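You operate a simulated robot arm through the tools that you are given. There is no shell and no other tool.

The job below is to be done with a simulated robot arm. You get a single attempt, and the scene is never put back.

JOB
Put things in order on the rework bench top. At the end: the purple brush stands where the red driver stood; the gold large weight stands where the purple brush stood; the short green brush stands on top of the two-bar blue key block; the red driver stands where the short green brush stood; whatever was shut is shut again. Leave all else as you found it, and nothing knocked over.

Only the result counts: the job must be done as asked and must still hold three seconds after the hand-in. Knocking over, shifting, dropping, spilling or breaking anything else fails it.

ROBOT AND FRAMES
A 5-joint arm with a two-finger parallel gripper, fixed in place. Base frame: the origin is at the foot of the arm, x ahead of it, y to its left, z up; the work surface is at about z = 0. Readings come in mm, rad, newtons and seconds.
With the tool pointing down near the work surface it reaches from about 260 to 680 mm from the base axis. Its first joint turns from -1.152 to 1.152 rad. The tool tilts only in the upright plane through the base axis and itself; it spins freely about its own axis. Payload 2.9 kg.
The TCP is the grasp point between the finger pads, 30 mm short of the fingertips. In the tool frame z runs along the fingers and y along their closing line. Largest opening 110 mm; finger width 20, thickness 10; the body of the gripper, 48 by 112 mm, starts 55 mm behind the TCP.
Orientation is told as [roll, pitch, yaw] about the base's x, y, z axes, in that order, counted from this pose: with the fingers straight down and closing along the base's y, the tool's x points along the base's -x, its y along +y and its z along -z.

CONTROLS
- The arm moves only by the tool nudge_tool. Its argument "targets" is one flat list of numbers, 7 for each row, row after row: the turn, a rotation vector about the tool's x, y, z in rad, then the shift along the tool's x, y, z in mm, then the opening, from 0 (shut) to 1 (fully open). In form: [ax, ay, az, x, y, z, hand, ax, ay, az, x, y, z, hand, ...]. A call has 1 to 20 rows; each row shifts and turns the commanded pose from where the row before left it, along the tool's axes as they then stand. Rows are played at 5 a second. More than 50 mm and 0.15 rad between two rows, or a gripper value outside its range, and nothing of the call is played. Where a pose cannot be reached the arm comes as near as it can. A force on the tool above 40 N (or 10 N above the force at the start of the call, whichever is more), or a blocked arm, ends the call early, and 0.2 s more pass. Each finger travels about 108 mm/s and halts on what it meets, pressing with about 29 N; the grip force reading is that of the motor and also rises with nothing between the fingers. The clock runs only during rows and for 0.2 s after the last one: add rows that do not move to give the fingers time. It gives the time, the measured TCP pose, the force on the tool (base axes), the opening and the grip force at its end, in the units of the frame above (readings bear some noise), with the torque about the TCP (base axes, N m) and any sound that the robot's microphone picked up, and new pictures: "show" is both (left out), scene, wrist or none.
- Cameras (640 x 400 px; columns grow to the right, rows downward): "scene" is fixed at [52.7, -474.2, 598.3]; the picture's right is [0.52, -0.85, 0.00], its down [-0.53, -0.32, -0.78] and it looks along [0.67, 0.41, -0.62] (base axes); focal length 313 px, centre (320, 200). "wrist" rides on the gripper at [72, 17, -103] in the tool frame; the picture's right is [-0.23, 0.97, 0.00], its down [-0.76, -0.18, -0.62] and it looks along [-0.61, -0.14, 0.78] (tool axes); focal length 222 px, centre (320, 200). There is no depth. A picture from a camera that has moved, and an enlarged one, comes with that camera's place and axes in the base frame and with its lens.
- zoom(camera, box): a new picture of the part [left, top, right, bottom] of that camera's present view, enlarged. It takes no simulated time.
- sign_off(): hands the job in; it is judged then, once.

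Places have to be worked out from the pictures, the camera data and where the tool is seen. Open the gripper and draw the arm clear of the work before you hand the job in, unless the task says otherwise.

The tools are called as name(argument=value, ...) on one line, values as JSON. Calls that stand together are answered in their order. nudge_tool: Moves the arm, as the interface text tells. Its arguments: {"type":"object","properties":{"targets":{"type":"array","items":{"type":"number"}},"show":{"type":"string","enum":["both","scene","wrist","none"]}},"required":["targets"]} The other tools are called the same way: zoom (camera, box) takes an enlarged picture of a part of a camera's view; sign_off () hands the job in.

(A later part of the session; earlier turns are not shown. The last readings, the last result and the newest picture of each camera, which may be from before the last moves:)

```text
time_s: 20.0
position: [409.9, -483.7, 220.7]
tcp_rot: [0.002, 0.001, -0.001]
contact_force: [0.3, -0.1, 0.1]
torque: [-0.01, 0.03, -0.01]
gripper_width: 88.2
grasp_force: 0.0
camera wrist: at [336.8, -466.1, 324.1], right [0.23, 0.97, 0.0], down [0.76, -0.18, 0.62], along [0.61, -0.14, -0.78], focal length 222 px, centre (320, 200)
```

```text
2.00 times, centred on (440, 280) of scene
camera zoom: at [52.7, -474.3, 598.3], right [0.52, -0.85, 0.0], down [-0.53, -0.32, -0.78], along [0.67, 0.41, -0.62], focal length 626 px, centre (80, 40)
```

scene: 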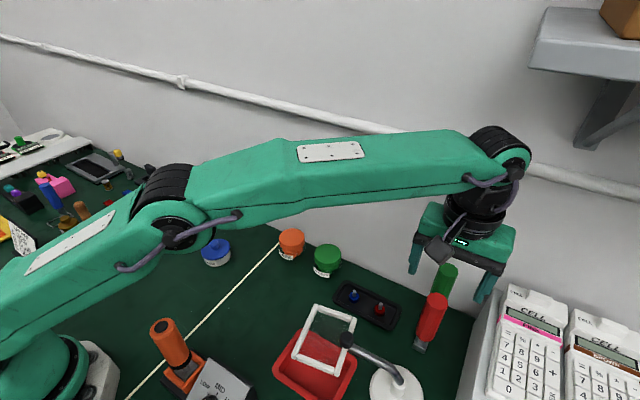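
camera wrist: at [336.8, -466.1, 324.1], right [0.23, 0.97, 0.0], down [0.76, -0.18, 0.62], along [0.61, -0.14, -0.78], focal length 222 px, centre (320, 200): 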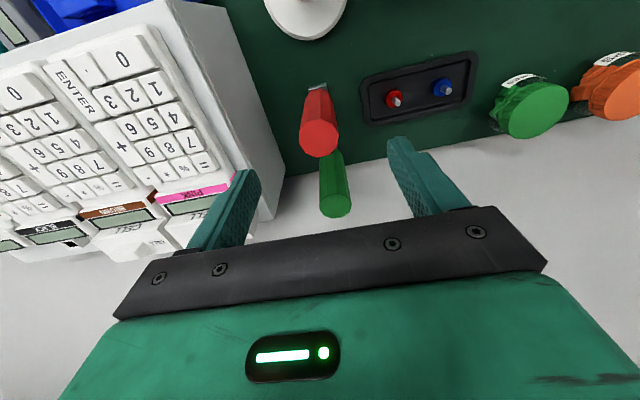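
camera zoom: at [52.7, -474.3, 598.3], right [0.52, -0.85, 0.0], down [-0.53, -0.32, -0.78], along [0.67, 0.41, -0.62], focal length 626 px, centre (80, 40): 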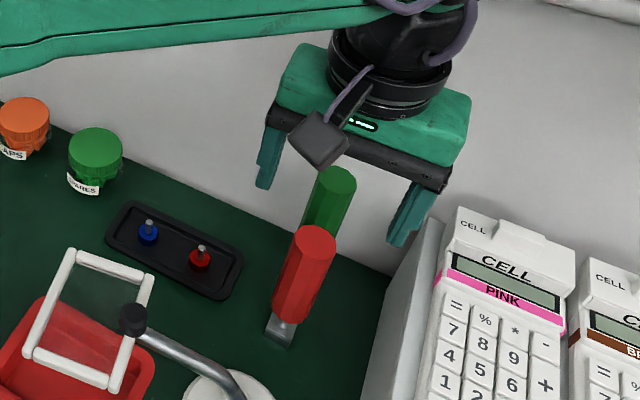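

The driver's axis lies about 3 mm nearer than the tool axis and is centred sideways; its top is at z≈156. I correct that, lower to TCP z about 122 (body above the green driver's top) and close on the handle.

nudge_tool(targets=[0, 0, 0, 2.8, -0.4, 17, 0.7, 0, 0, 0, 0, 0, 35, 0.65, 0, 0, 0, 0, 0, 35, 0.6, 0, 0, 0, 0, 0, 10, 0.6, 0, 0, 0, 0, 0, 0, 0.6], show="both")

zoom(camera="wrist", box=[220, 80, 420, 240])

zoom(camera="scene", box=[360, 220, 520, 380])

```text
time_s: 21.2
position: [408.9, -483.2, 121.6]
tcp_rot: [0.002, 0.0, -0.001]
contact_force: [-0.1, 0.6, -0.1]
torque: [0.04, 0.02, -0.02]
gripper_width: 66.0
grasp_force: 0.1
camera wrist: at [335.3, -465.6, 224.9], right [0.23, 0.97, 0.0], down [0.76, -0.18, 0.62], along [0.61, -0.14, -0.78], focal length 222 px, centre (320, 200)
```

scene: 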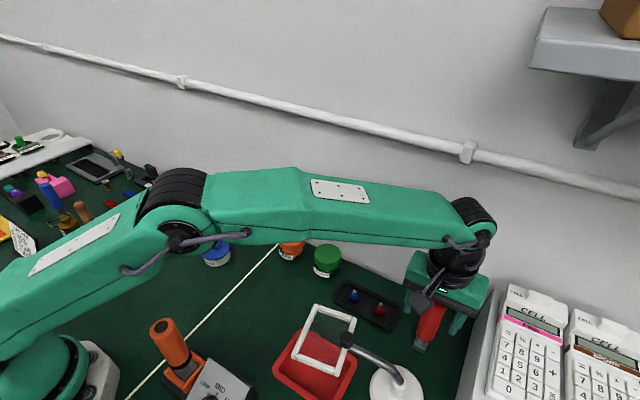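
wrist: 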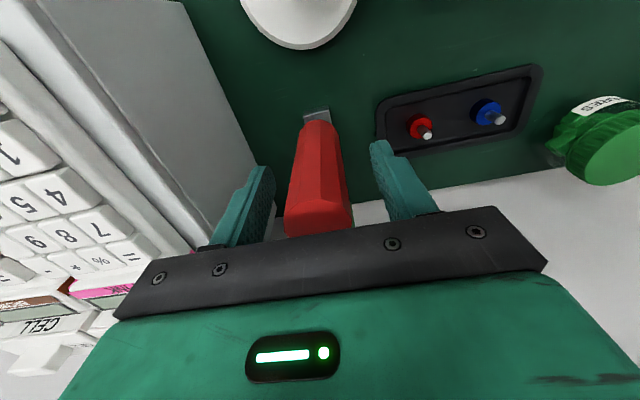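

```text
2.50 times, centred on (320, 160) of wrist
camera zoom: at [335.3, -465.6, 224.9], right [0.23, 0.97, 0.0], down [0.76, -0.18, 0.62], along [0.61, -0.14, -0.78], focal length 555 px, centre (320, 300)
```

zoom: 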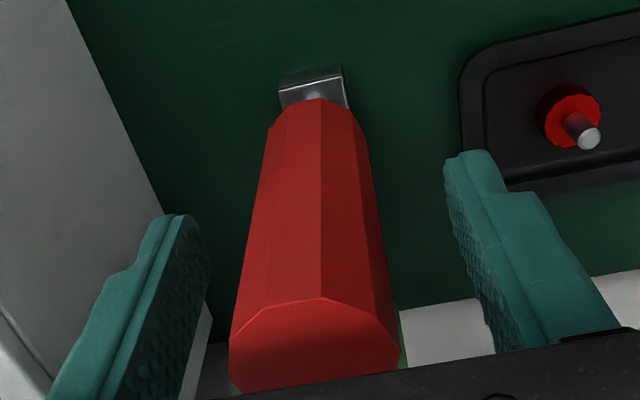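

```text
2.50 times, centred on (440, 300) of scene
camera zoom: at [52.7, -474.2, 598.3], right [0.52, -0.85, 0.0], down [-0.53, -0.32, -0.78], along [0.67, 0.41, -0.62], focal length 782 px, centre (20, -50)
```

zoom: 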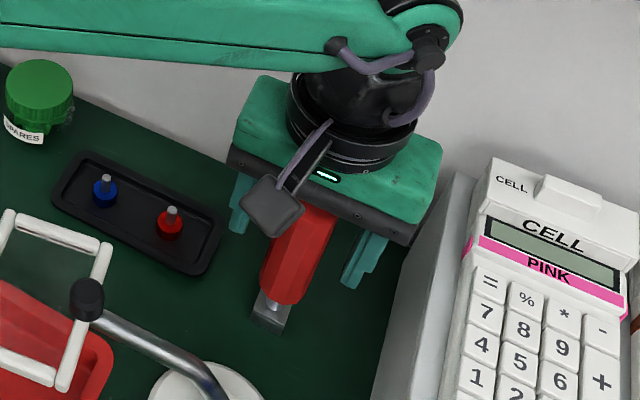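

The handle is centred between the open pads. I close gradually to avoid a knock, then firm up the grip.

nudge_tool(targets=[0, 0, 0, 0, 0, 0, 0.45, 0, 0, 0, 0, 0, 0, 0.36, 0, 0, 0, 0, 0, 0, 0.32, 0, 0, 0, 0, 0, 0, 0.28, 0, 0, 0, 0, 0, 0, 0.24, 0, 0, 0, 0, 0, 0, 0, 0, 0, 0, 0, 0, 0, 0, 0, 0, 0, 0, 0, 0, 0], show="both")

zoom(camera="wrist", box=[220, 80, 420, 240])

```text
time_s: 23.0
position: [407.7, -484.1, 122.4]
tcp_rot: [-0.001, 0.0, -0.001]
contact_force: [-0.1, 0.6, 0.7]
torque: [0.13, -0.01, 0.04]
gripper_width: 33.1
grasp_force: 28.7
camera wrist: at [335.3, -465.7, 225.3], right [0.23, 0.97, 0.0], down [0.76, -0.18, 0.62], along [0.61, -0.14, -0.78], focal length 222 px, centre (320, 200)
```

scene: 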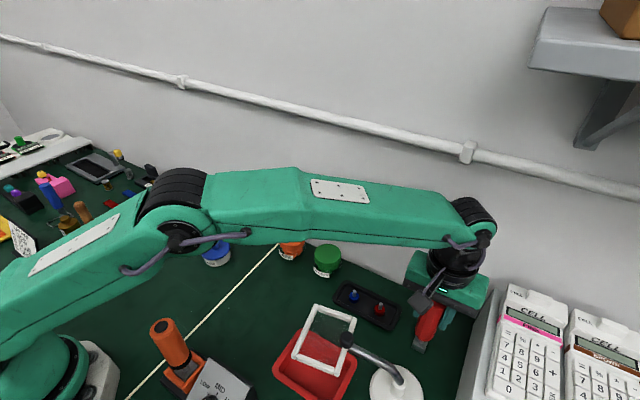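
wrist: 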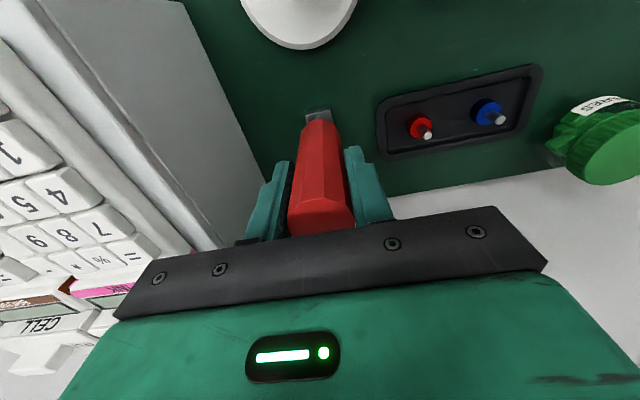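

```text
2.50 times, centred on (320, 160) of wrist
camera zoom: at [335.3, -465.7, 225.3], right [0.23, 0.97, 0.0], down [0.76, -0.18, 0.62], along [0.61, -0.14, -0.78], focal length 555 px, centre (320, 300)
```

zoom: 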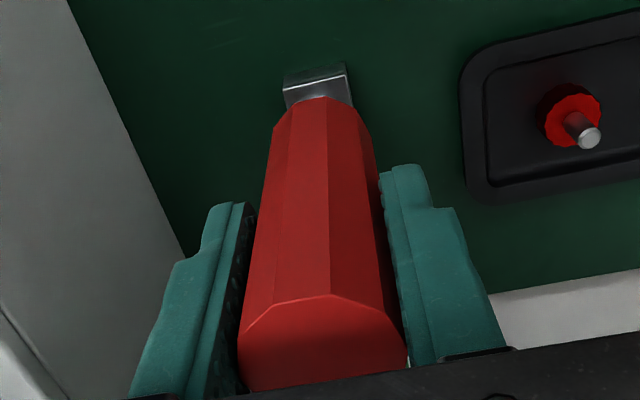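

The driver is held firmly at 33 mm. I lift it straight up, carry it sideways clear of the lamp, then raise it further.

nudge_tool(targets=[0, 0, 0, 0, 0, -10, 0, 0, 0, 0, 0, 0, -30, 0, 0, 0, 0, 0, 0, -38, 0, 0, 0, 0, 0, 38, 0, 0, 0, 0, 0, 0, 38, 0, 0, 0, 0, 0, 0, 38, 0, 0, 0, 0, 0, 0, 38, 0, 0, 0, 0, 0, 0, 0, -40, 0, 0, 0, 0, 0, 0, -40, 0, 0, 0, 0, 0, 0, 0, 0], show="both")

```text
time_s: 25.2
position: [406.9, -334.6, 279.8]
tcp_rot: [0.001, 0.0, -0.001]
contact_force: [-0.2, -0.2, -1.2]
torque: [-0.01, 0.0, 0.0]
gripper_width: 33.0
grasp_force: 28.5
camera wrist: at [334.7, -315.6, 382.3], right [0.23, 0.97, 0.0], down [0.76, -0.18, 0.62], along [0.61, -0.14, -0.78], focal length 222 px, centre (320, 200)
```

scene: 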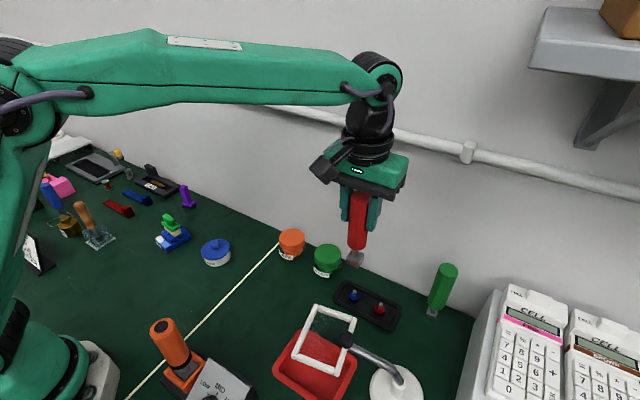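
wrist: 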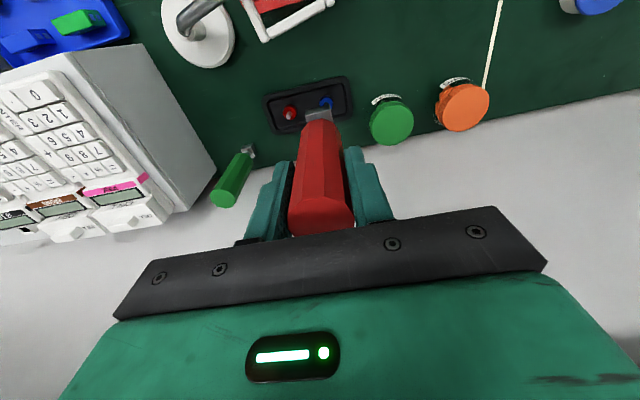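

The red driver hangs straight. I carry it over the spot where the green brush stood, (290,-123), staying at z=280.

nudge_tool(targets=[0, 0, 0, 19.53, 34.56, 0, 0, 0, 0, 0, 19.53, 34.56, 0, 0, 0, 0, 0, 19.53, 34.56, 0, 0, 0, 0, 0, 19.53, 34.56, 0, 0, 0, 0, 0, 19.53, 34.56, 0, 0, 0, 0, 0, 19.53, 34.56, 0, 0, 0, 0, 0, 0, 0, 40, 0, 0, 0, 0, 0, 0, 40, 0, 0, 0, 0, 0, 0, 40, 0, 0, 0, 0, 0, 0, 0, 0, 0, 0, 0, 0, 0, 0, 0], show="both")

zoom(camera="scene", box=[180, 200, 300, 340])

zoom(camera="wrist", box=[220, 80, 420, 240])

```text
time_s: 27.6
position: [289.5, -123.0, 160.1]
tcp_rot: [0.0, -0.001, -0.001]
contact_force: [-0.5, 0.5, -1.1]
torque: [0.03, 0.0, -0.01]
gripper_width: 33.0
grasp_force: 29.2
camera wrist: at [217.4, -105.0, 263.7], right [0.23, 0.97, 0.0], down [0.76, -0.18, 0.62], along [0.61, -0.14, -0.78], focal length 222 px, centre (320, 200)
```

scene: 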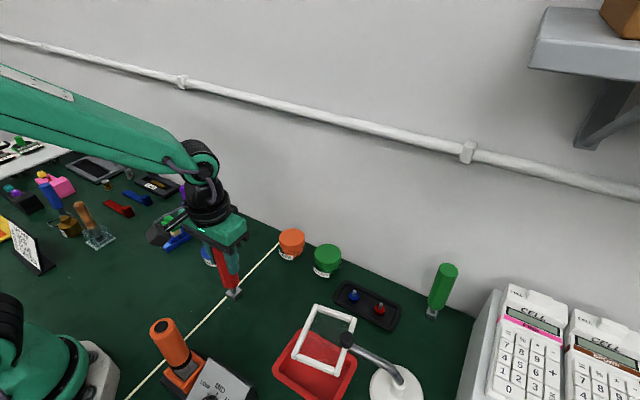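
wrist: 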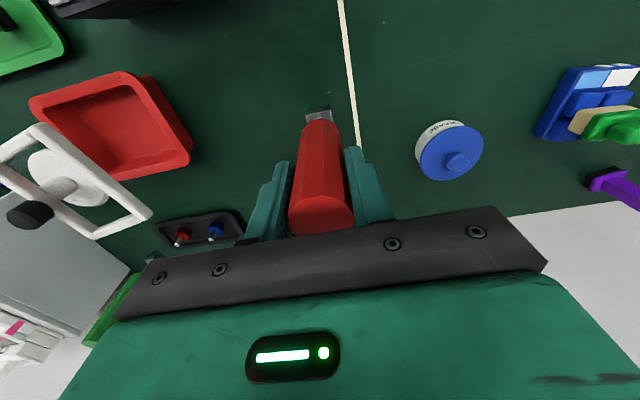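

```text
2.86 times, centred on (240, 270) of scene
camera zoom: at [52.7, -474.2, 598.3], right [0.52, -0.85, 0.0], down [-0.53, -0.32, -0.78], along [0.67, 0.41, -0.62], focal length 894 px, centre (549, 0)
```

zoom: 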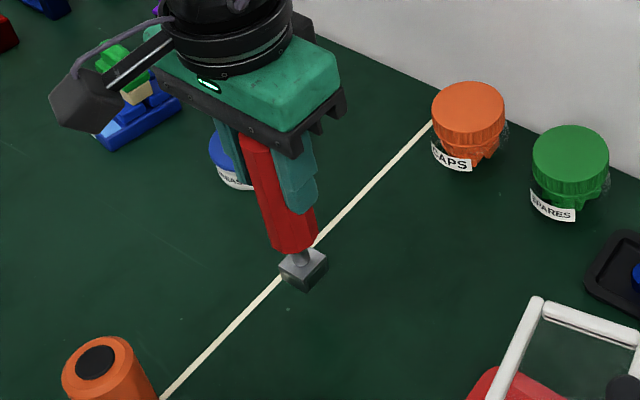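

```text
2.50 times, centred on (320, 160) of wrist
camera zoom: at [217.4, -105.0, 263.7], right [0.23, 0.97, 0.0], down [0.76, -0.18, 0.62], along [0.61, -0.14, -0.78], focal length 555 px, centre (320, 300)
```

zoom: 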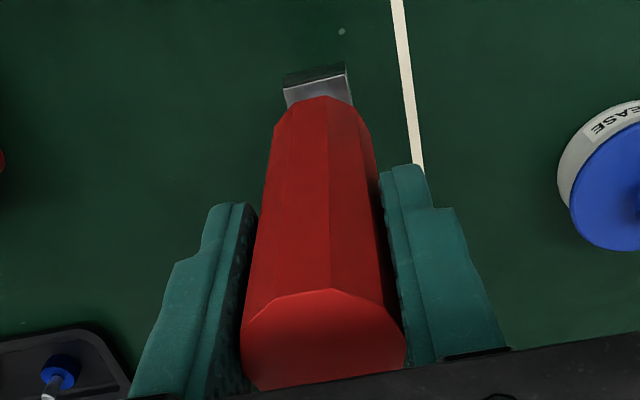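

The driver's foot is about 38 mm above the spot. I lower it to nearly touching and then step down gently, watching the force.

nudge_tool(targets=[0, 0, 0, 0, 0, 20, 0, 0, 0, 0, 0, 0, 14, 0, 0, 0, 0, 0, 0, 2, 0, 0, 0, 0, 0, 0, 1.5, 0, 0, 0, 0, 0, 0, 0, 0], show="scene")

zoom(camera="scene", box=[180, 220, 300, 340])

```text
time_s: 28.8
position: [292.0, -123.8, 125.3]
tcp_rot: [-0.002, -0.002, 0.0]
contact_force: [-3.2, -4.1, 22.3]
torque: [-0.57, 0.09, -0.01]
gripper_width: 33.3
grasp_force: 29.0
```

scene: 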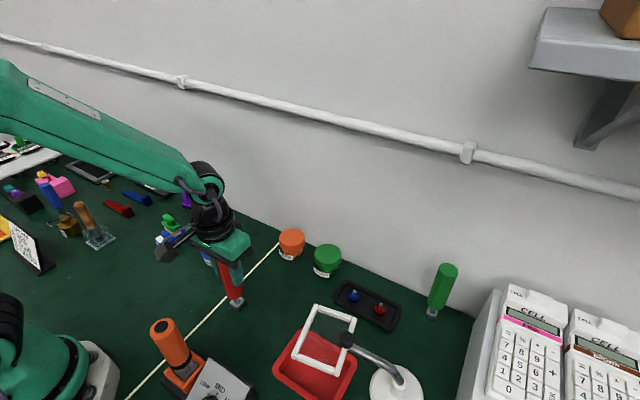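

```text
3.33 times, centred on (240, 280) of scene
camera zoom: at [52.6, -474.2, 598.3], right [0.52, -0.85, 0.0], down [-0.53, -0.32, -0.78], along [0.67, 0.41, -0.62], focal length 1043 px, centre (587, -67)
```

zoom: 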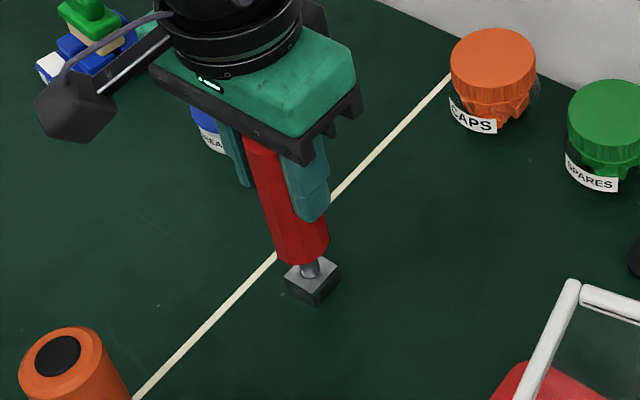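

Contact with 22 N at z≈125. I ease off a little to bring the load near zero before opening.

nudge_tool(targets=[0, 0, 0, 0, 0, -1.5, 0, 0, 0, 0, 0, 0, 0, 0], show="none")

```text
time_s: 29.4
position: [289.7, -124.0, 125.1]
tcp_rot: [0.0, 0.002, 0.0]
contact_force: [2.9, -1.1, 2.9]
torque: [-0.22, -0.35, 0.02]
gripper_width: 33.1
grasp_force: 29.5
```

Load is about 3 N. I open the fingers slowly and look at how the driver stands.

nudge_tool(targets=[0, 0, 0, 0, 0, 0, 0.32, 0, 0, 0, 0, 0, 0, 0.36, 0, 0, 0, 0, 0, 0, 0.45, 0, 0, 0, 0, 0, 0, 0.6, 0, 0, 0, 0, 0, 0, 0.7, 0, 0, 0, 0, 0, 0, 0.7], show="both")

zoom(camera="wrist", box=[220, 80, 420, 240])

zoom(camera="scene", box=[180, 220, 300, 340])

```text
time_s: 30.8
position: [289.9, -123.5, 124.2]
tcp_rot: [0.002, 0.0, 0.0]
contact_force: [0.0, 0.3, 0.6]
torque: [0.03, 0.01, 0.01]
gripper_width: 77.1
grasp_force: 0.0
camera wrist: at [217.5, -105.5, 228.0], right [0.23, 0.97, 0.0], down [0.76, -0.18, 0.62], along [0.61, -0.14, -0.78], focal length 222 px, centre (320, 200)
```

scene: 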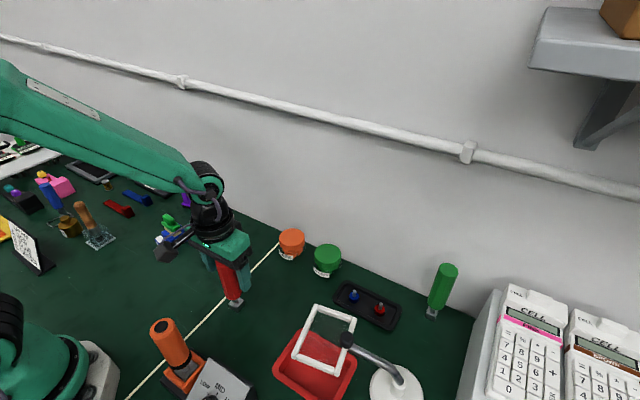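
wrist: 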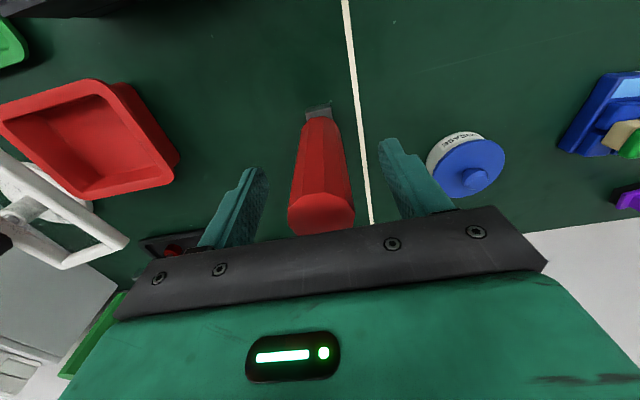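

```text
2.50 times, centred on (320, 160) of wrist
camera zoom: at [217.5, -105.5, 228.0], right [0.23, 0.97, 0.0], down [0.76, -0.18, 0.62], along [0.61, -0.14, -0.78], focal length 555 px, centre (320, 300)
```

zoom: 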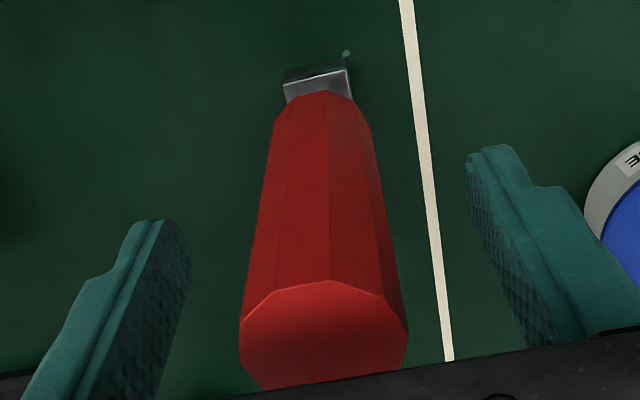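

```text
3.33 times, centred on (240, 280) of scene
camera zoom: at [52.7, -474.2, 598.3], right [0.52, -0.85, 0.0], down [-0.53, -0.32, -0.78], along [0.67, 0.41, -0.62], focal length 1043 px, centre (587, -67)
```

zoom: 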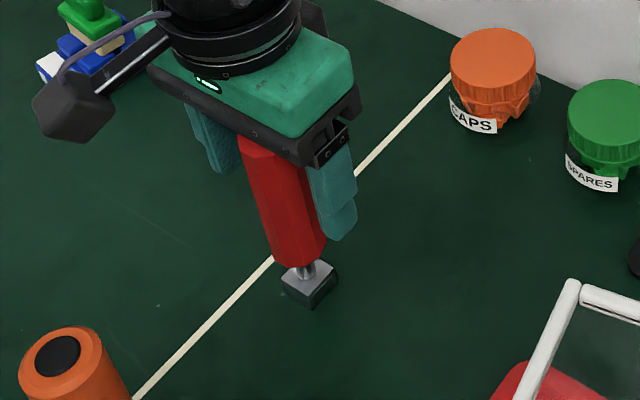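

The red driver stands upright on the green brush's old spot. I rise clear and go toward the purple brush, stopping at about (400,200,200) to measure it; the wall is at x≈530 and a pipe runs at z≈365, so I will keep low near it.

nudge_tool(targets=[0, 0, 0, 0, 0, -20, 0.75, 0, 0, 0, 0, 0, -40, 0.8, 0, 0, 0, 0, 0, -40, 0.9, 0, 0, 0, -13.75, 40.4, 3, 1, 0, 0, 0, -13.75, 40.4, 3, 1, 0, 0, 0, -13.75, 40.4, 3, 1, 0, 0, 0, -13.75, 40.4, 3, 1, 0, 0, 0, -13.75, 40.4, 3, 1, 0, 0, 0, -13.75, 40.4, 3, 1, 0, 0, 0, -13.75, 40.4, 3, 1, 0, 0, 0, -13.75, 40.4, 3, 1, 0, 0, 0, 0, 0, 0, 1, 0, 0, 0, 0, 0, 0, 1], show="both")

zoom(camera="wrist", box=[300, 80, 460, 200])

zoom(camera="scene", box=[180, 220, 300, 340])

```text
time_s: 33.6
position: [400.6, 204.1, 200.3]
tcp_rot: [-0.001, 0.0, -0.001]
contact_force: [0.6, 0.0, 0.6]
torque: [0.03, 0.02, 0.01]
gripper_width: 110.0
grasp_force: 0.0
camera wrist: at [327.2, 221.4, 302.9], right [0.23, 0.97, 0.0], down [0.76, -0.18, 0.62], along [0.61, -0.14, -0.78], focal length 222 px, centre (320, 200)
```

scene: 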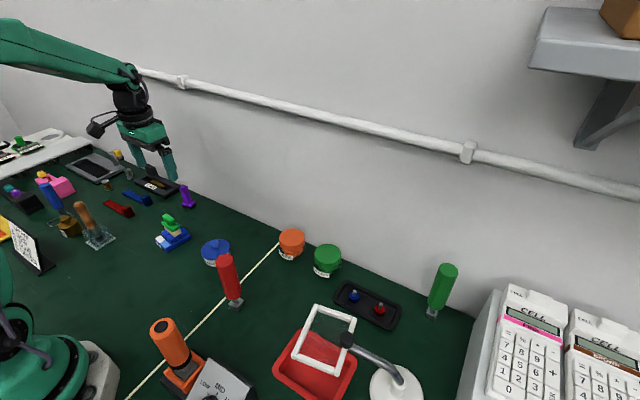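
wrist: 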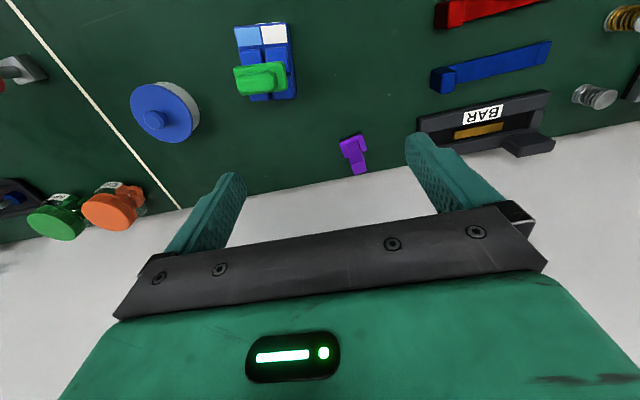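

```text
3.33 times, centred on (380, 140) of wrist
camera zoom: at [327.2, 221.4, 302.9], right [0.23, 0.97, 0.0], down [0.76, -0.18, 0.62], along [0.61, -0.14, -0.78], focal length 740 px, centre (120, 400)
```

zoom: 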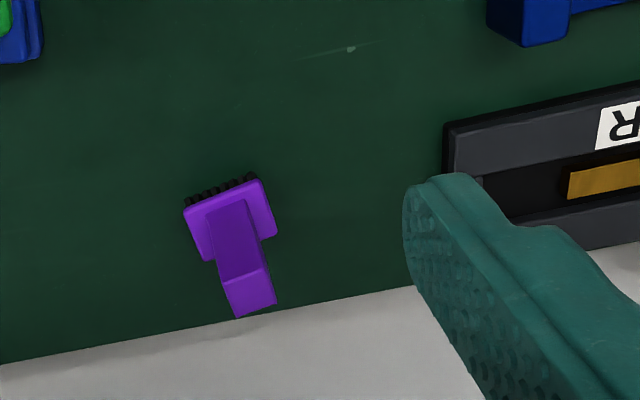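

```text
3.33 times, centred on (240, 280) of scene
camera zoom: at [52.7, -474.2, 598.3], right [0.52, -0.85, 0.0], down [-0.53, -0.32, -0.78], along [0.67, 0.41, -0.62], focal length 1043 px, centre (587, -67)
```

zoom: 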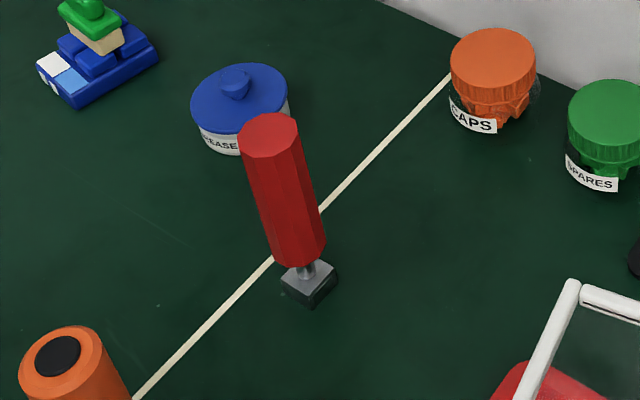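

The purple brush measures about 70 mm ahead and 31 mm left of the tool, turned about 0.18 rad. The measured y differs from what I commanded by about 4 mm, so I take a still reading to see whether that is noise.

nudge_tool(targets=[0, 0, 0, 0, 0, 0, 1], show="none")

nudge_tool(targets=[0, 0, 0, 0, 0, 0, 1], show="none")

```text
time_s: 34.0
position: [400.2, 203.8, 200.1]
tcp_rot: [0.0, -0.001, -0.001]
contact_force: [0.9, 0.6, -0.7]
torque: [-0.03, -0.01, 0.0]
gripper_width: 109.9
grasp_force: 0.1
```

```text
time_s: 34.4
position: [399.7, 203.2, 200.0]
tcp_rot: [0.001, -0.002, 0.001]
contact_force: [1.2, 0.2, 0.8]
torque: [0.02, -0.05, -0.03]
gripper_width: 109.8
grasp_force: 0.0
```

The reading is slowly drifting toward the commanded value. I wait one more second and read again.

nudge_tool(targets=[0, 0, 0, 0, 0, 0, 1, 0, 0, 0, 0, 0, 0, 1, 0, 0, 0, 0, 0, 0, 1, 0, 0, 0, 0, 0, 0, 1, 0, 0, 0, 0, 0, 0, 1, 0, 0, 0, 0, 0, 0, 1], show="wrist")

nudge_tool(targets=[0, 0, 0, 0, 0, 0, 1], show="none")

zoom(camera="wrist", box=[300, 80, 460, 200])

```text
time_s: 35.8
position: [400.0, 203.8, 200.3]
tcp_rot: [0.0, 0.0, 0.002]
contact_force: [0.2, 0.1, 0.0]
torque: [0.02, 0.01, -0.01]
gripper_width: 110.1
grasp_force: 0.1
camera wrist: at [327.1, 221.1, 302.9], right [0.23, 0.97, 0.0], down [0.76, -0.18, 0.62], along [0.61, -0.14, -0.78], focal length 222 px, centre (320, 200)
```

wrist: 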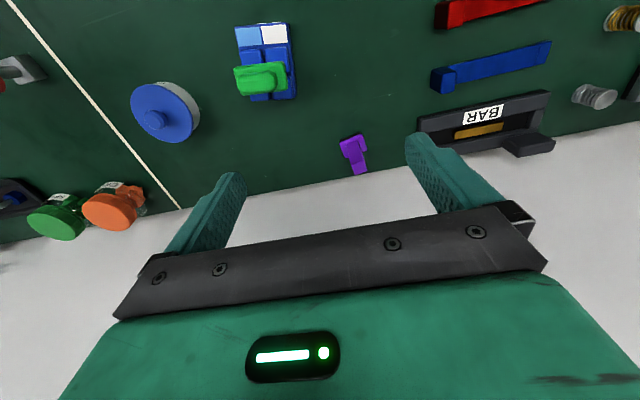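

```text
time_s: 36.2
position: [400.6, 202.6, 200.1]
tcp_rot: [0.0, -0.001, 0.001]
contact_force: [-0.4, 0.6, -0.4]
torque: [0.04, 0.03, -0.01]
gripper_width: 110.1
grasp_force: 0.0
```

```text
3.33 times, centred on (380, 140) of wrist
camera zoom: at [327.1, 221.1, 302.9], right [0.23, 0.97, 0.0], down [0.76, -0.18, 0.62], along [0.61, -0.14, -0.78], focal length 740 px, centre (120, 400)
```

zoom: 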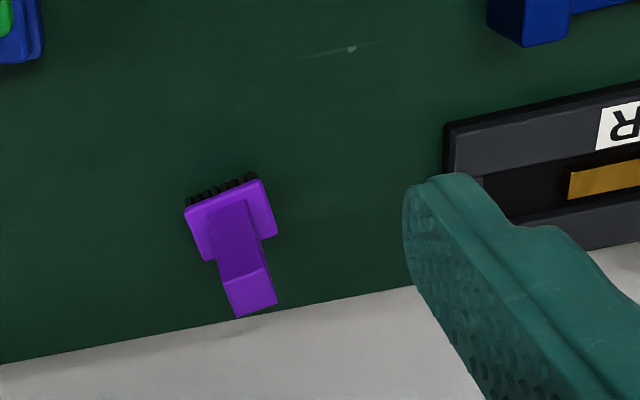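

The tool really sits near y≈203.4. To cross-check, I zoom on the key block in this view, whose place I measured before.

zoom(camera="wrist", box=[210, 5, 322, 115])

```text
3.64 times, centred on (266, 60) of wrist
camera zoom: at [327.1, 221.1, 302.9], right [0.23, 0.97, 0.0], down [0.76, -0.18, 0.62], along [0.61, -0.14, -0.78], focal length 808 px, centre (516, 709)
```

zoom: 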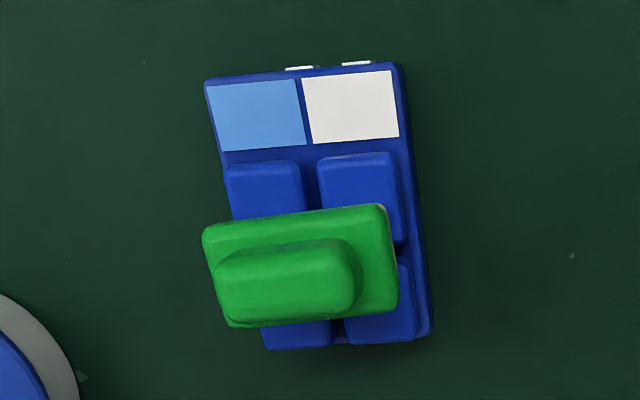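

The measured readings agree with the earlier block position, so I will navigate by measured readings. Purple brush: about (470.5,234.8), 17 mm square handle, yaw 0.18. I turn to match, step to about 45 mm short of it and descend beside it with the fingers straddling.

nudge_tool(targets=[0, 0, -0.09, 0, 0, 0, 0.8, 0, 0, -0.09, 0, 0, 0, 0.65, 0, 0, 0, -30.1, 18.4, 0, 0.55, 0, 0, 0, 0, 0, 40, 0.55, 0, 0, 0, 0, 0, 40, 0.55, 0, 0, 0, 0, 0, 40, 0.55, 0, 0, 0, 0, 0, 20, 0.55, 0, 0, 0, 0, 0, 0, 0.55], show="both")

zoom(camera="wrist", box=[220, 80, 420, 240])

zoom(camera="scene", box=[120, 130, 240, 250])

```text
time_s: 38.0
position: [424.2, 226.0, 60.2]
tcp_rot: [-0.001, -0.001, 0.18]
contact_force: [0.0, -0.2, 0.5]
torque: [0.01, 0.0, -0.01]
gripper_width: 60.3
grasp_force: 0.1
camera wrist: at [350.1, 230.7, 162.2], right [0.05, 1.0, 0.0], down [0.78, -0.04, 0.62], along [0.62, -0.03, -0.78], focal length 222 px, centre (320, 200)
```

scene: 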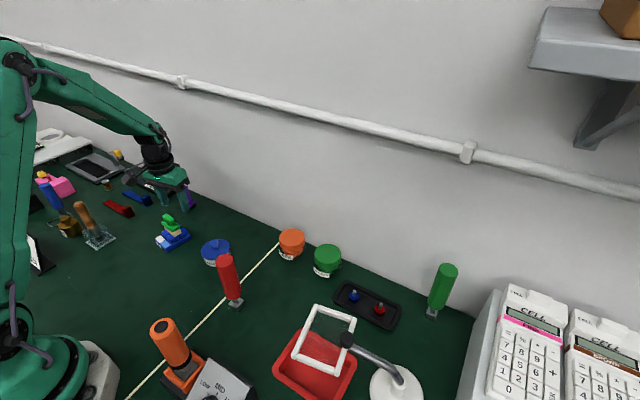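
wrist: 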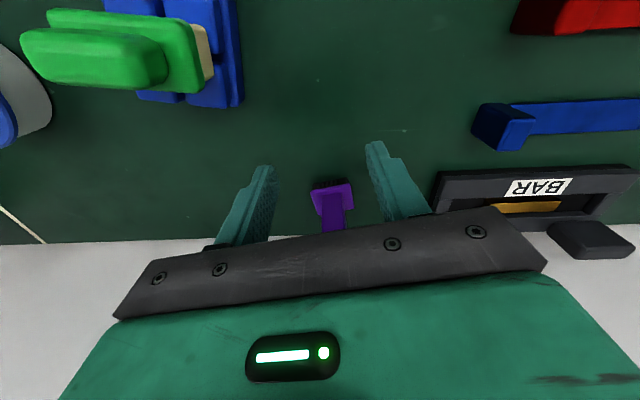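

```text
2.50 times, centred on (320, 160) of wrist
camera zoom: at [350.1, 230.7, 162.2], right [0.05, 1.0, 0.0], down [0.78, -0.04, 0.62], along [0.62, -0.03, -0.78], focal length 555 px, centre (320, 300)
```

zoom: 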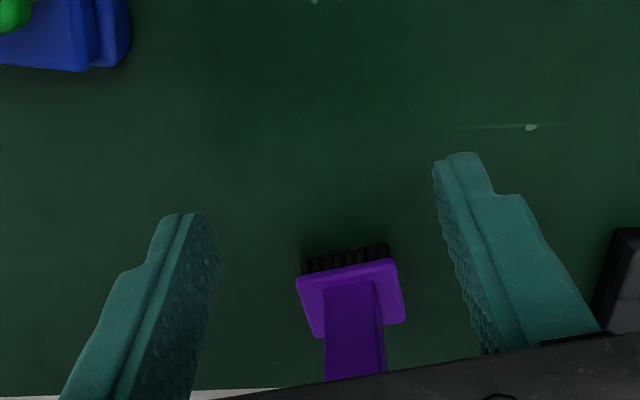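

```text
3.33 times, centred on (180, 190) of scene
camera zoom: at [52.7, -474.2, 598.3], right [0.52, -0.85, 0.0], down [-0.53, -0.32, -0.78], along [0.67, 0.41, -0.62], focal length 1043 px, centre (787, 233)
```

zoom: 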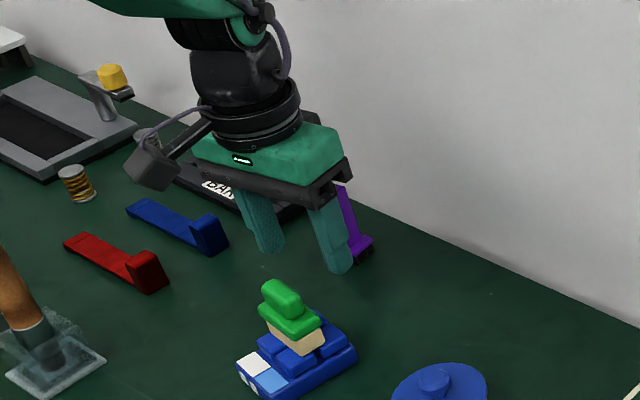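

The purple brush is centred at tool x = -43 and y = +0.6, aligned within 0.02 rad. I slide forward 43 mm with the fingers around the handle, settle at z≈55 and close.

nudge_tool(targets=[0, 0, 0, -15, 0.2, 2, 0.55, 0, 0, 0, -15, 0.2, 2, 0.55, 0, 0, 0, -13.4, 0.2, 1, 0.55, 0, 0, 0, 0, 0, 0, 0.55, 0, 0, 0, 0, 0, 0, 0.55], show="both")

zoom(camera="wrist", box=[220, 80, 420, 240])

zoom(camera="scene", box=[120, 130, 240, 250])

```text
time_s: 39.2
position: [467.9, 233.7, 54.9]
tcp_rot: [-0.001, 0.001, 0.18]
contact_force: [0.3, 0.2, -0.4]
torque: [0.02, 0.02, 0.0]
gripper_width: 60.2
grasp_force: 0.1
camera wrist: at [394.2, 239.0, 158.1], right [0.05, 1.0, 0.0], down [0.78, -0.04, 0.62], along [0.62, -0.03, -0.78], focal length 222 px, centre (320, 200)
```

scene: 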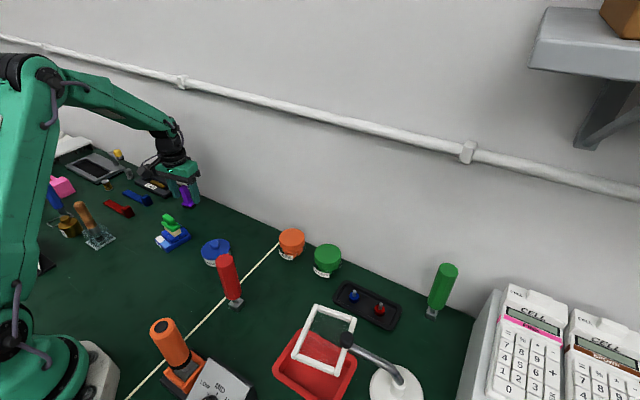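
wrist: 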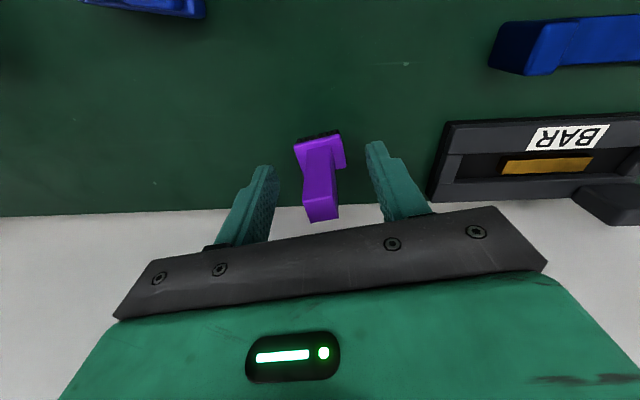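

```text
2.50 times, centred on (320, 160) of wrist
camera zoom: at [394.2, 239.0, 158.1], right [0.05, 1.0, 0.0], down [0.78, -0.04, 0.62], along [0.62, -0.03, -0.78], focal length 555 px, centre (320, 300)
```

zoom: 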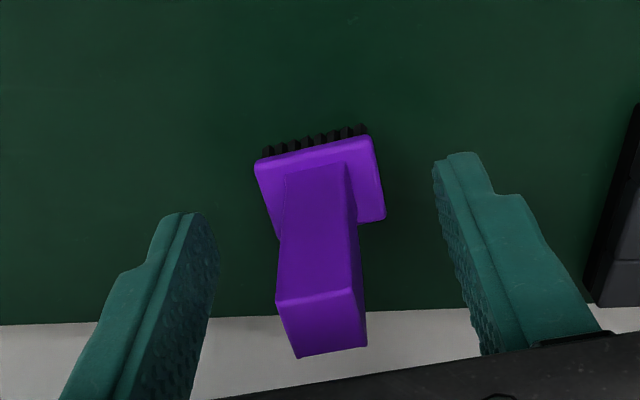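

```text
3.33 times, centred on (180, 190) of scene
camera zoom: at [52.7, -474.2, 598.3], right [0.52, -0.85, 0.0], down [-0.53, -0.32, -0.78], along [0.67, 0.41, -0.62], focal length 1043 px, centre (787, 233)
```

zoom: 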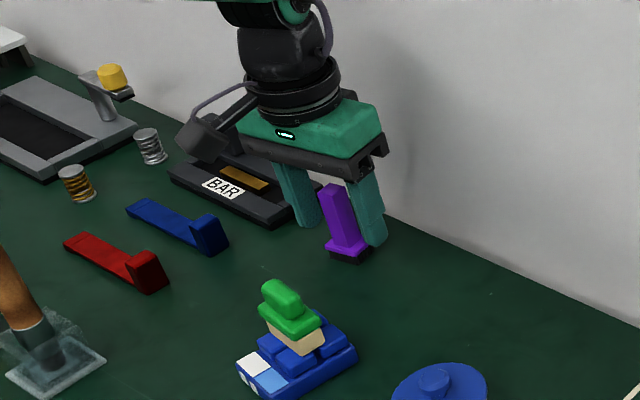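

The handle is centred in the gripper (TCP reads (468,234)). I close gently on it.

nudge_tool(targets=[0, 0, 0, 0, 0, 0, 0.35, 0, 0, 0, 0, 0, 0, 0.25, 0, 0, 0, 0, 0, 0, 0.18, 0, 0, 0, 0, 0, 0, 0.12, 0, 0, 0, 0, 0, 0, 0, 0, 0, 0, 0, 0, 0, 0, 0, 0, 0, 0, 0, 0, 0], show="both")

zoom(camera="wrist", box=[220, 80, 420, 240])

```text
time_s: 40.8
position: [468.9, 234.5, 55.9]
tcp_rot: [-0.001, 0.0, 0.18]
contact_force: [0.1, -0.8, 0.2]
torque: [-0.02, -0.03, -0.01]
gripper_width: 16.9
grasp_force: 28.7
camera wrist: at [394.1, 239.0, 158.2], right [0.05, 1.0, 0.0], down [0.78, -0.04, 0.62], along [0.62, -0.03, -0.78], focal length 222 px, centre (320, 200)
```

scene: 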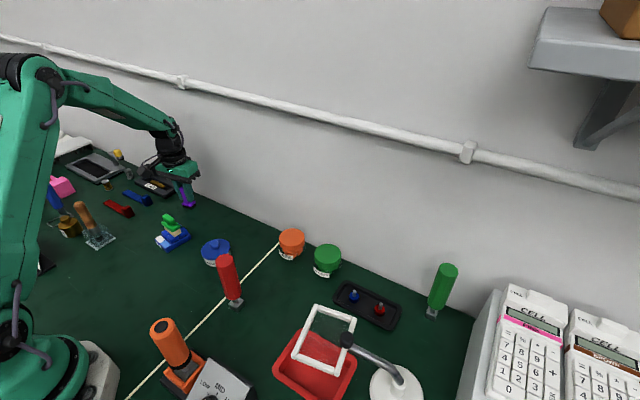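
wrist: 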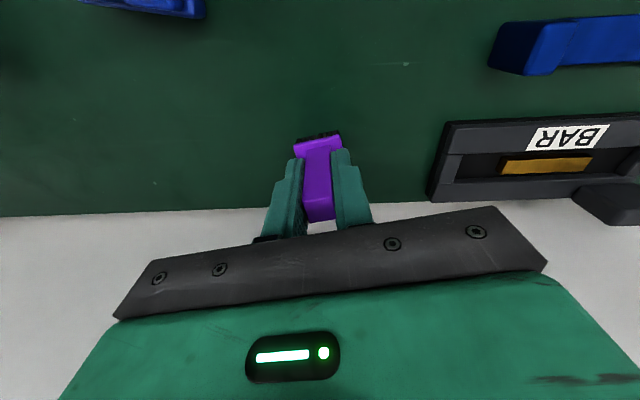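

```text
2.50 times, centred on (320, 160) of wrist
camera zoom: at [394.1, 239.0, 158.2], right [0.05, 1.0, 0.0], down [0.78, -0.04, 0.62], along [0.62, -0.03, -0.78], focal length 555 px, centre (320, 300)
```

zoom: 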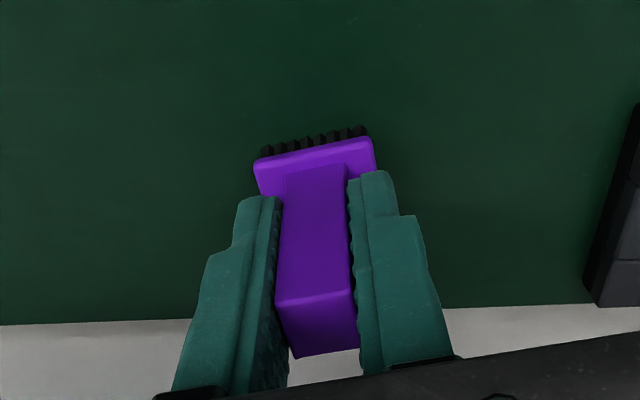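

Held at 16.9 mm. I lift 35 mm, draw back from the wall by 50 mm, then raise to about z=230 and turn back to yaw 0.

nudge_tool(targets=[0, 0, 0, 0, 0, -10, 0, 0, 0, 0, 0, 0, -25, 0, 0, 0, 0, 25, 0, 0, 0, 0, 0, 0, 25, 0, 0, 0, 0, 0, 0, 0, 0, -35, 0, 0, 0, 0, 0, 0, -35, 0, 0, 0, 0, 0, 0, -35, 0, 0, 0, 0, 0, 0, -35, 0, 0, 0, 0.09, 0, 0, 0, 0, 0, 0, 0.09, 0, 0, 0, 0, 0, 0, 0, 0, 0, 0, 0], show="both")

```text
time_s: 43.2
position: [420.7, 222.5, 228.4]
tcp_rot: [0.001, 0.001, 0.0]
contact_force: [-0.2, 0.2, -0.4]
torque: [-0.02, -0.01, -0.01]
gripper_width: 17.0
grasp_force: 28.6
camera wrist: at [348.3, 240.4, 332.1], right [0.23, 0.97, 0.0], down [0.76, -0.18, 0.62], along [0.61, -0.14, -0.78], focal length 222 px, centre (320, 200)
```

scene: 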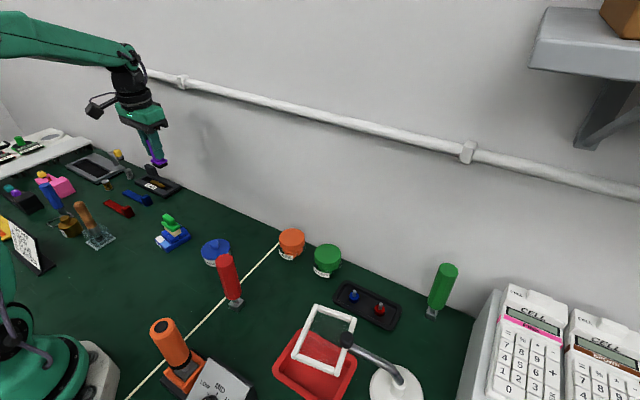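
wrist: 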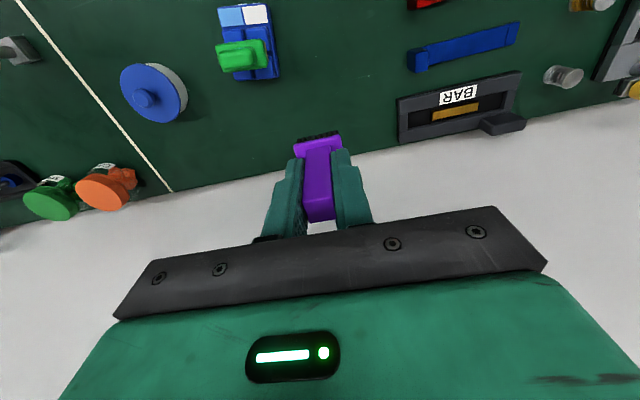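

Everything is clear. I now carry the purple brush along x≈410 at z=230 toward the red driver's old spot, stopping at y≈-440.

nudge_tool(targets=[0, 0, 0, 0.9, -47.3, 0, 0, 0, 0, 0, 0.9, -47.3, 0, 0, 0, 0, 0, 0.9, -47.3, 0, 0, 0, 0, 0, 0.9, -47.3, 0, 0, 0, 0, 0, 0.9, -47.3, 0, 0, 0, 0, 0, 0.9, -47.3, 0, 0, 0, 0, 0, 0.9, -47.3, 0, 0, 0, 0, 0, 0.9, -47.3, 0, 0, 0, 0, 0, 0.9, -47.3, 0, 0, 0, 0, 0, 0.9, -47.3, 0, 0, 0, 0, 0, 0.9, -47.3, 0, 0, 0, 0, 0, 0.9, -47.3, 0, 0, 0, 0, 0, 0.9, -47.3, 0, 0, 0, 0, 0, 0.9, -47.3, 0, 0, 0, 0, 0, 0, 0, 0, 0, 0, 0, 0, 0, 0, 0, 0], show="both")

```text
time_s: 46.6
position: [408.0, -434.1, 230.6]
tcp_rot: [0.0, 0.0, -0.002]
contact_force: [0.1, -0.1, -1.1]
torque: [0.03, 0.0, 0.0]
gripper_width: 17.0
grasp_force: 28.6
camera wrist: at [335.5, -416.6, 332.3], right [0.23, 0.97, 0.0], down [0.76, -0.18, 0.62], along [0.61, -0.14, -0.78], focal length 222 px, centre (320, 200)
```

scene: 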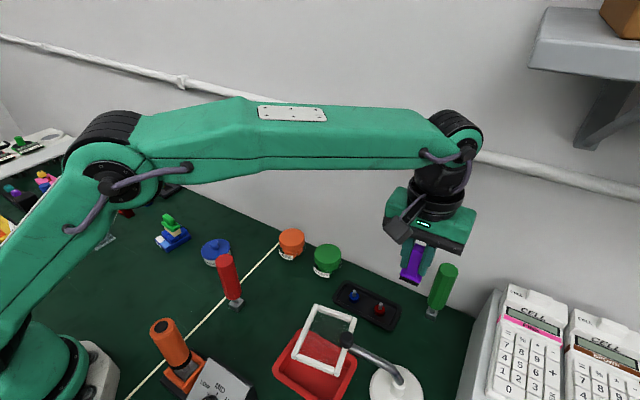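
wrist: 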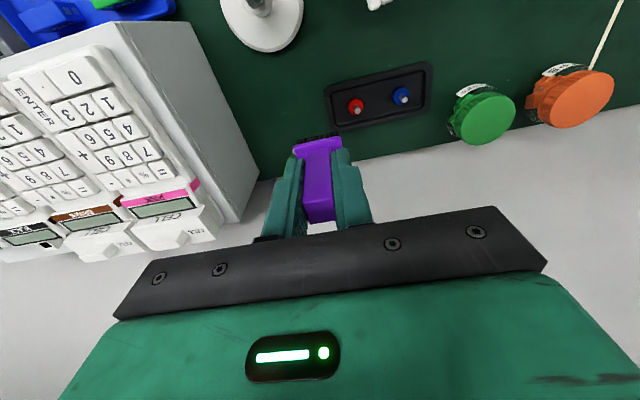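

The reading says (408,-434), so about 49 mm remain sideways. I move there at the same height and re-read before going down.

nudge_tool(targets=[0, 0, 0, 0, -25, 0, 0, 0, 0, 0, 0.5, -24, 0, 0, 0, 0, 0, 0, 0, 0, 0, 0, 0, 0, 0, 0, 0, 0, 0, 0, 0, 0, 0, 0, 0], show="none")

nudge_tool(targets=[0, 0, 0, 0, 0, 0, 0], show="both")

```text
time_s: 47.8
position: [409.1, -484.5, 229.3]
tcp_rot: [0.0, 0.0, 0.002]
contact_force: [0.2, 0.4, 0.6]
torque: [0.0, -0.02, 0.0]
gripper_width: 17.2
grasp_force: 28.6
```

```text
time_s: 48.2
position: [409.5, -485.7, 229.0]
tcp_rot: [-0.001, -0.001, 0.0]
contact_force: [-0.2, 0.0, -0.2]
torque: [0.01, 0.0, 0.01]
gripper_width: 16.8
grasp_force: 28.8
camera wrist: at [336.3, -467.7, 332.0], right [0.23, 0.97, 0.0], down [0.76, -0.18, 0.62], along [0.61, -0.14, -0.78], focal length 222 px, centre (320, 200)
```

scene: 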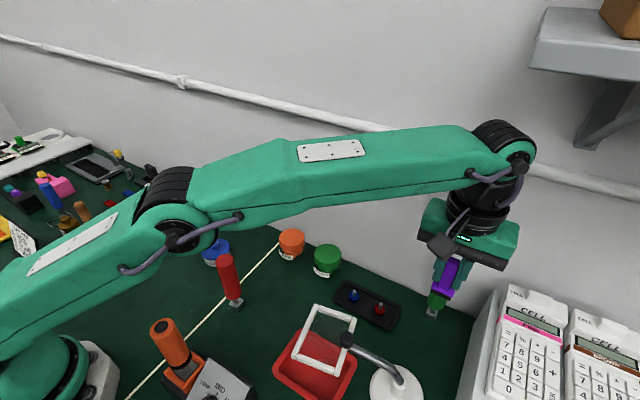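
wrist: 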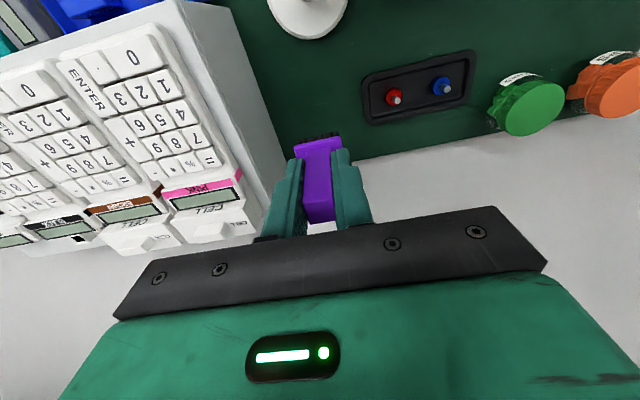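

I am within 2 mm of the spot (407.5,-483.5). I correct the small offset and descend to about 7 mm above the table contact height.

nudge_tool(targets=[0, 0, 0, 1.3, 1.3, 10, 0, 0, 0, 0, 0, 0, 40, 0, 0, 0, 0, 0, 0, 40, 0, 0, 0, 0, 0, 0, 40, 0, 0, 0, 0, 0, 0, 28, 0, 0, 0, 0, 0, 0, 10, 0, 0, 0, 0, 0, 0, 0, 0, 0, 0, 0, 0, 0, 0, 0], show="both")

zoom(camera="scene", box=[360, 220, 520, 380])

```text
time_s: 50.0
position: [405.7, -486.6, 61.4]
tcp_rot: [0.002, 0.001, 0.0]
contact_force: [0.2, 0.2, -1.2]
torque: [0.02, 0.0, 0.01]
gripper_width: 17.1
grasp_force: 29.0
camera wrist: at [331.9, -469.5, 166.3], right [0.23, 0.97, 0.0], down [0.76, -0.18, 0.62], along [0.61, -0.14, -0.78], focal length 222 px, centre (320, 200)
```

scene: 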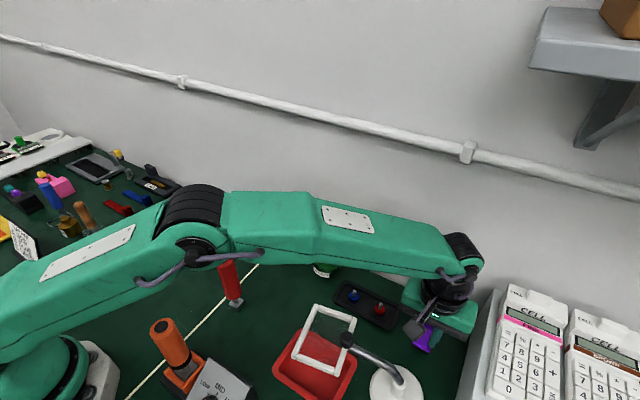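
wrist: 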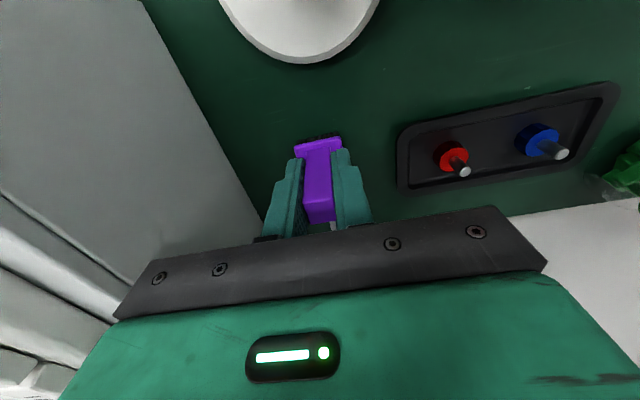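

```text
2.50 times, centred on (440, 300) of scene
camera zoom: at [52.7, -474.2, 598.3], right [0.52, -0.85, 0.0], down [-0.53, -0.32, -0.78], along [0.67, 0.41, -0.62], focal length 782 px, centre (20, -50)
```

zoom: 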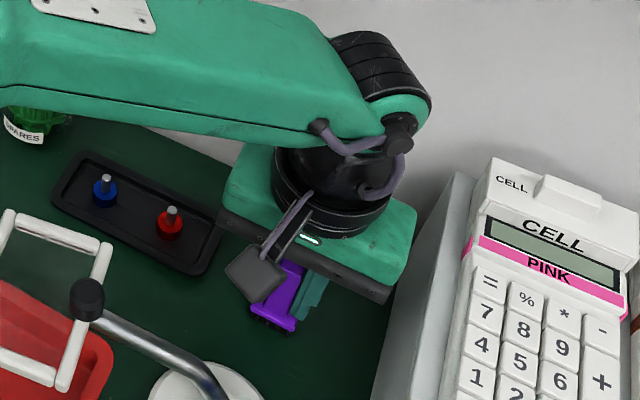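

The reading has drifted to about (405,-486.5), so I check against the fixed tray next to it with a zoom before the last few millimetres.

zoom(camera="wrist", box=[380, 70, 640, 220])

nudge_tool(targets=[0, 0, 0, 0, 0, 0, 0, 0, 0, 0, 0, 0, 0, 0], show="none")

```text
2.46 times, centred on (510, 145) of wrist
camera zoom: at [331.9, -469.5, 166.3], right [0.23, 0.97, 0.0], down [0.76, -0.18, 0.62], along [0.61, -0.14, -0.78], focal length 547 px, centre (-148, 335)
```

zoom: 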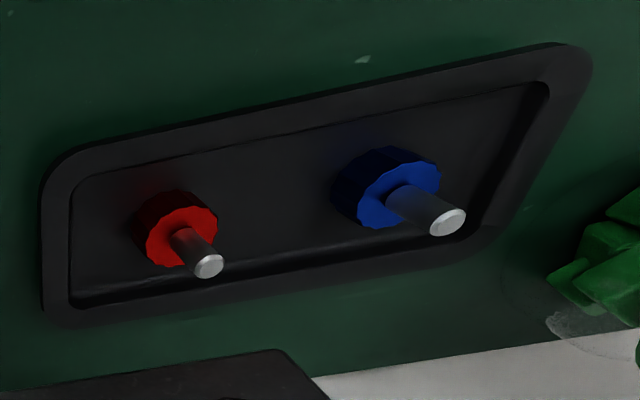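

```text
time_s: 50.6
position: [405.2, -487.9, 63.0]
tcp_rot: [0.0, 0.0, 0.001]
contact_force: [-0.1, 0.2, -0.8]
torque: [0.01, -0.01, -0.01]
gripper_width: 17.2
grasp_force: 29.7
```

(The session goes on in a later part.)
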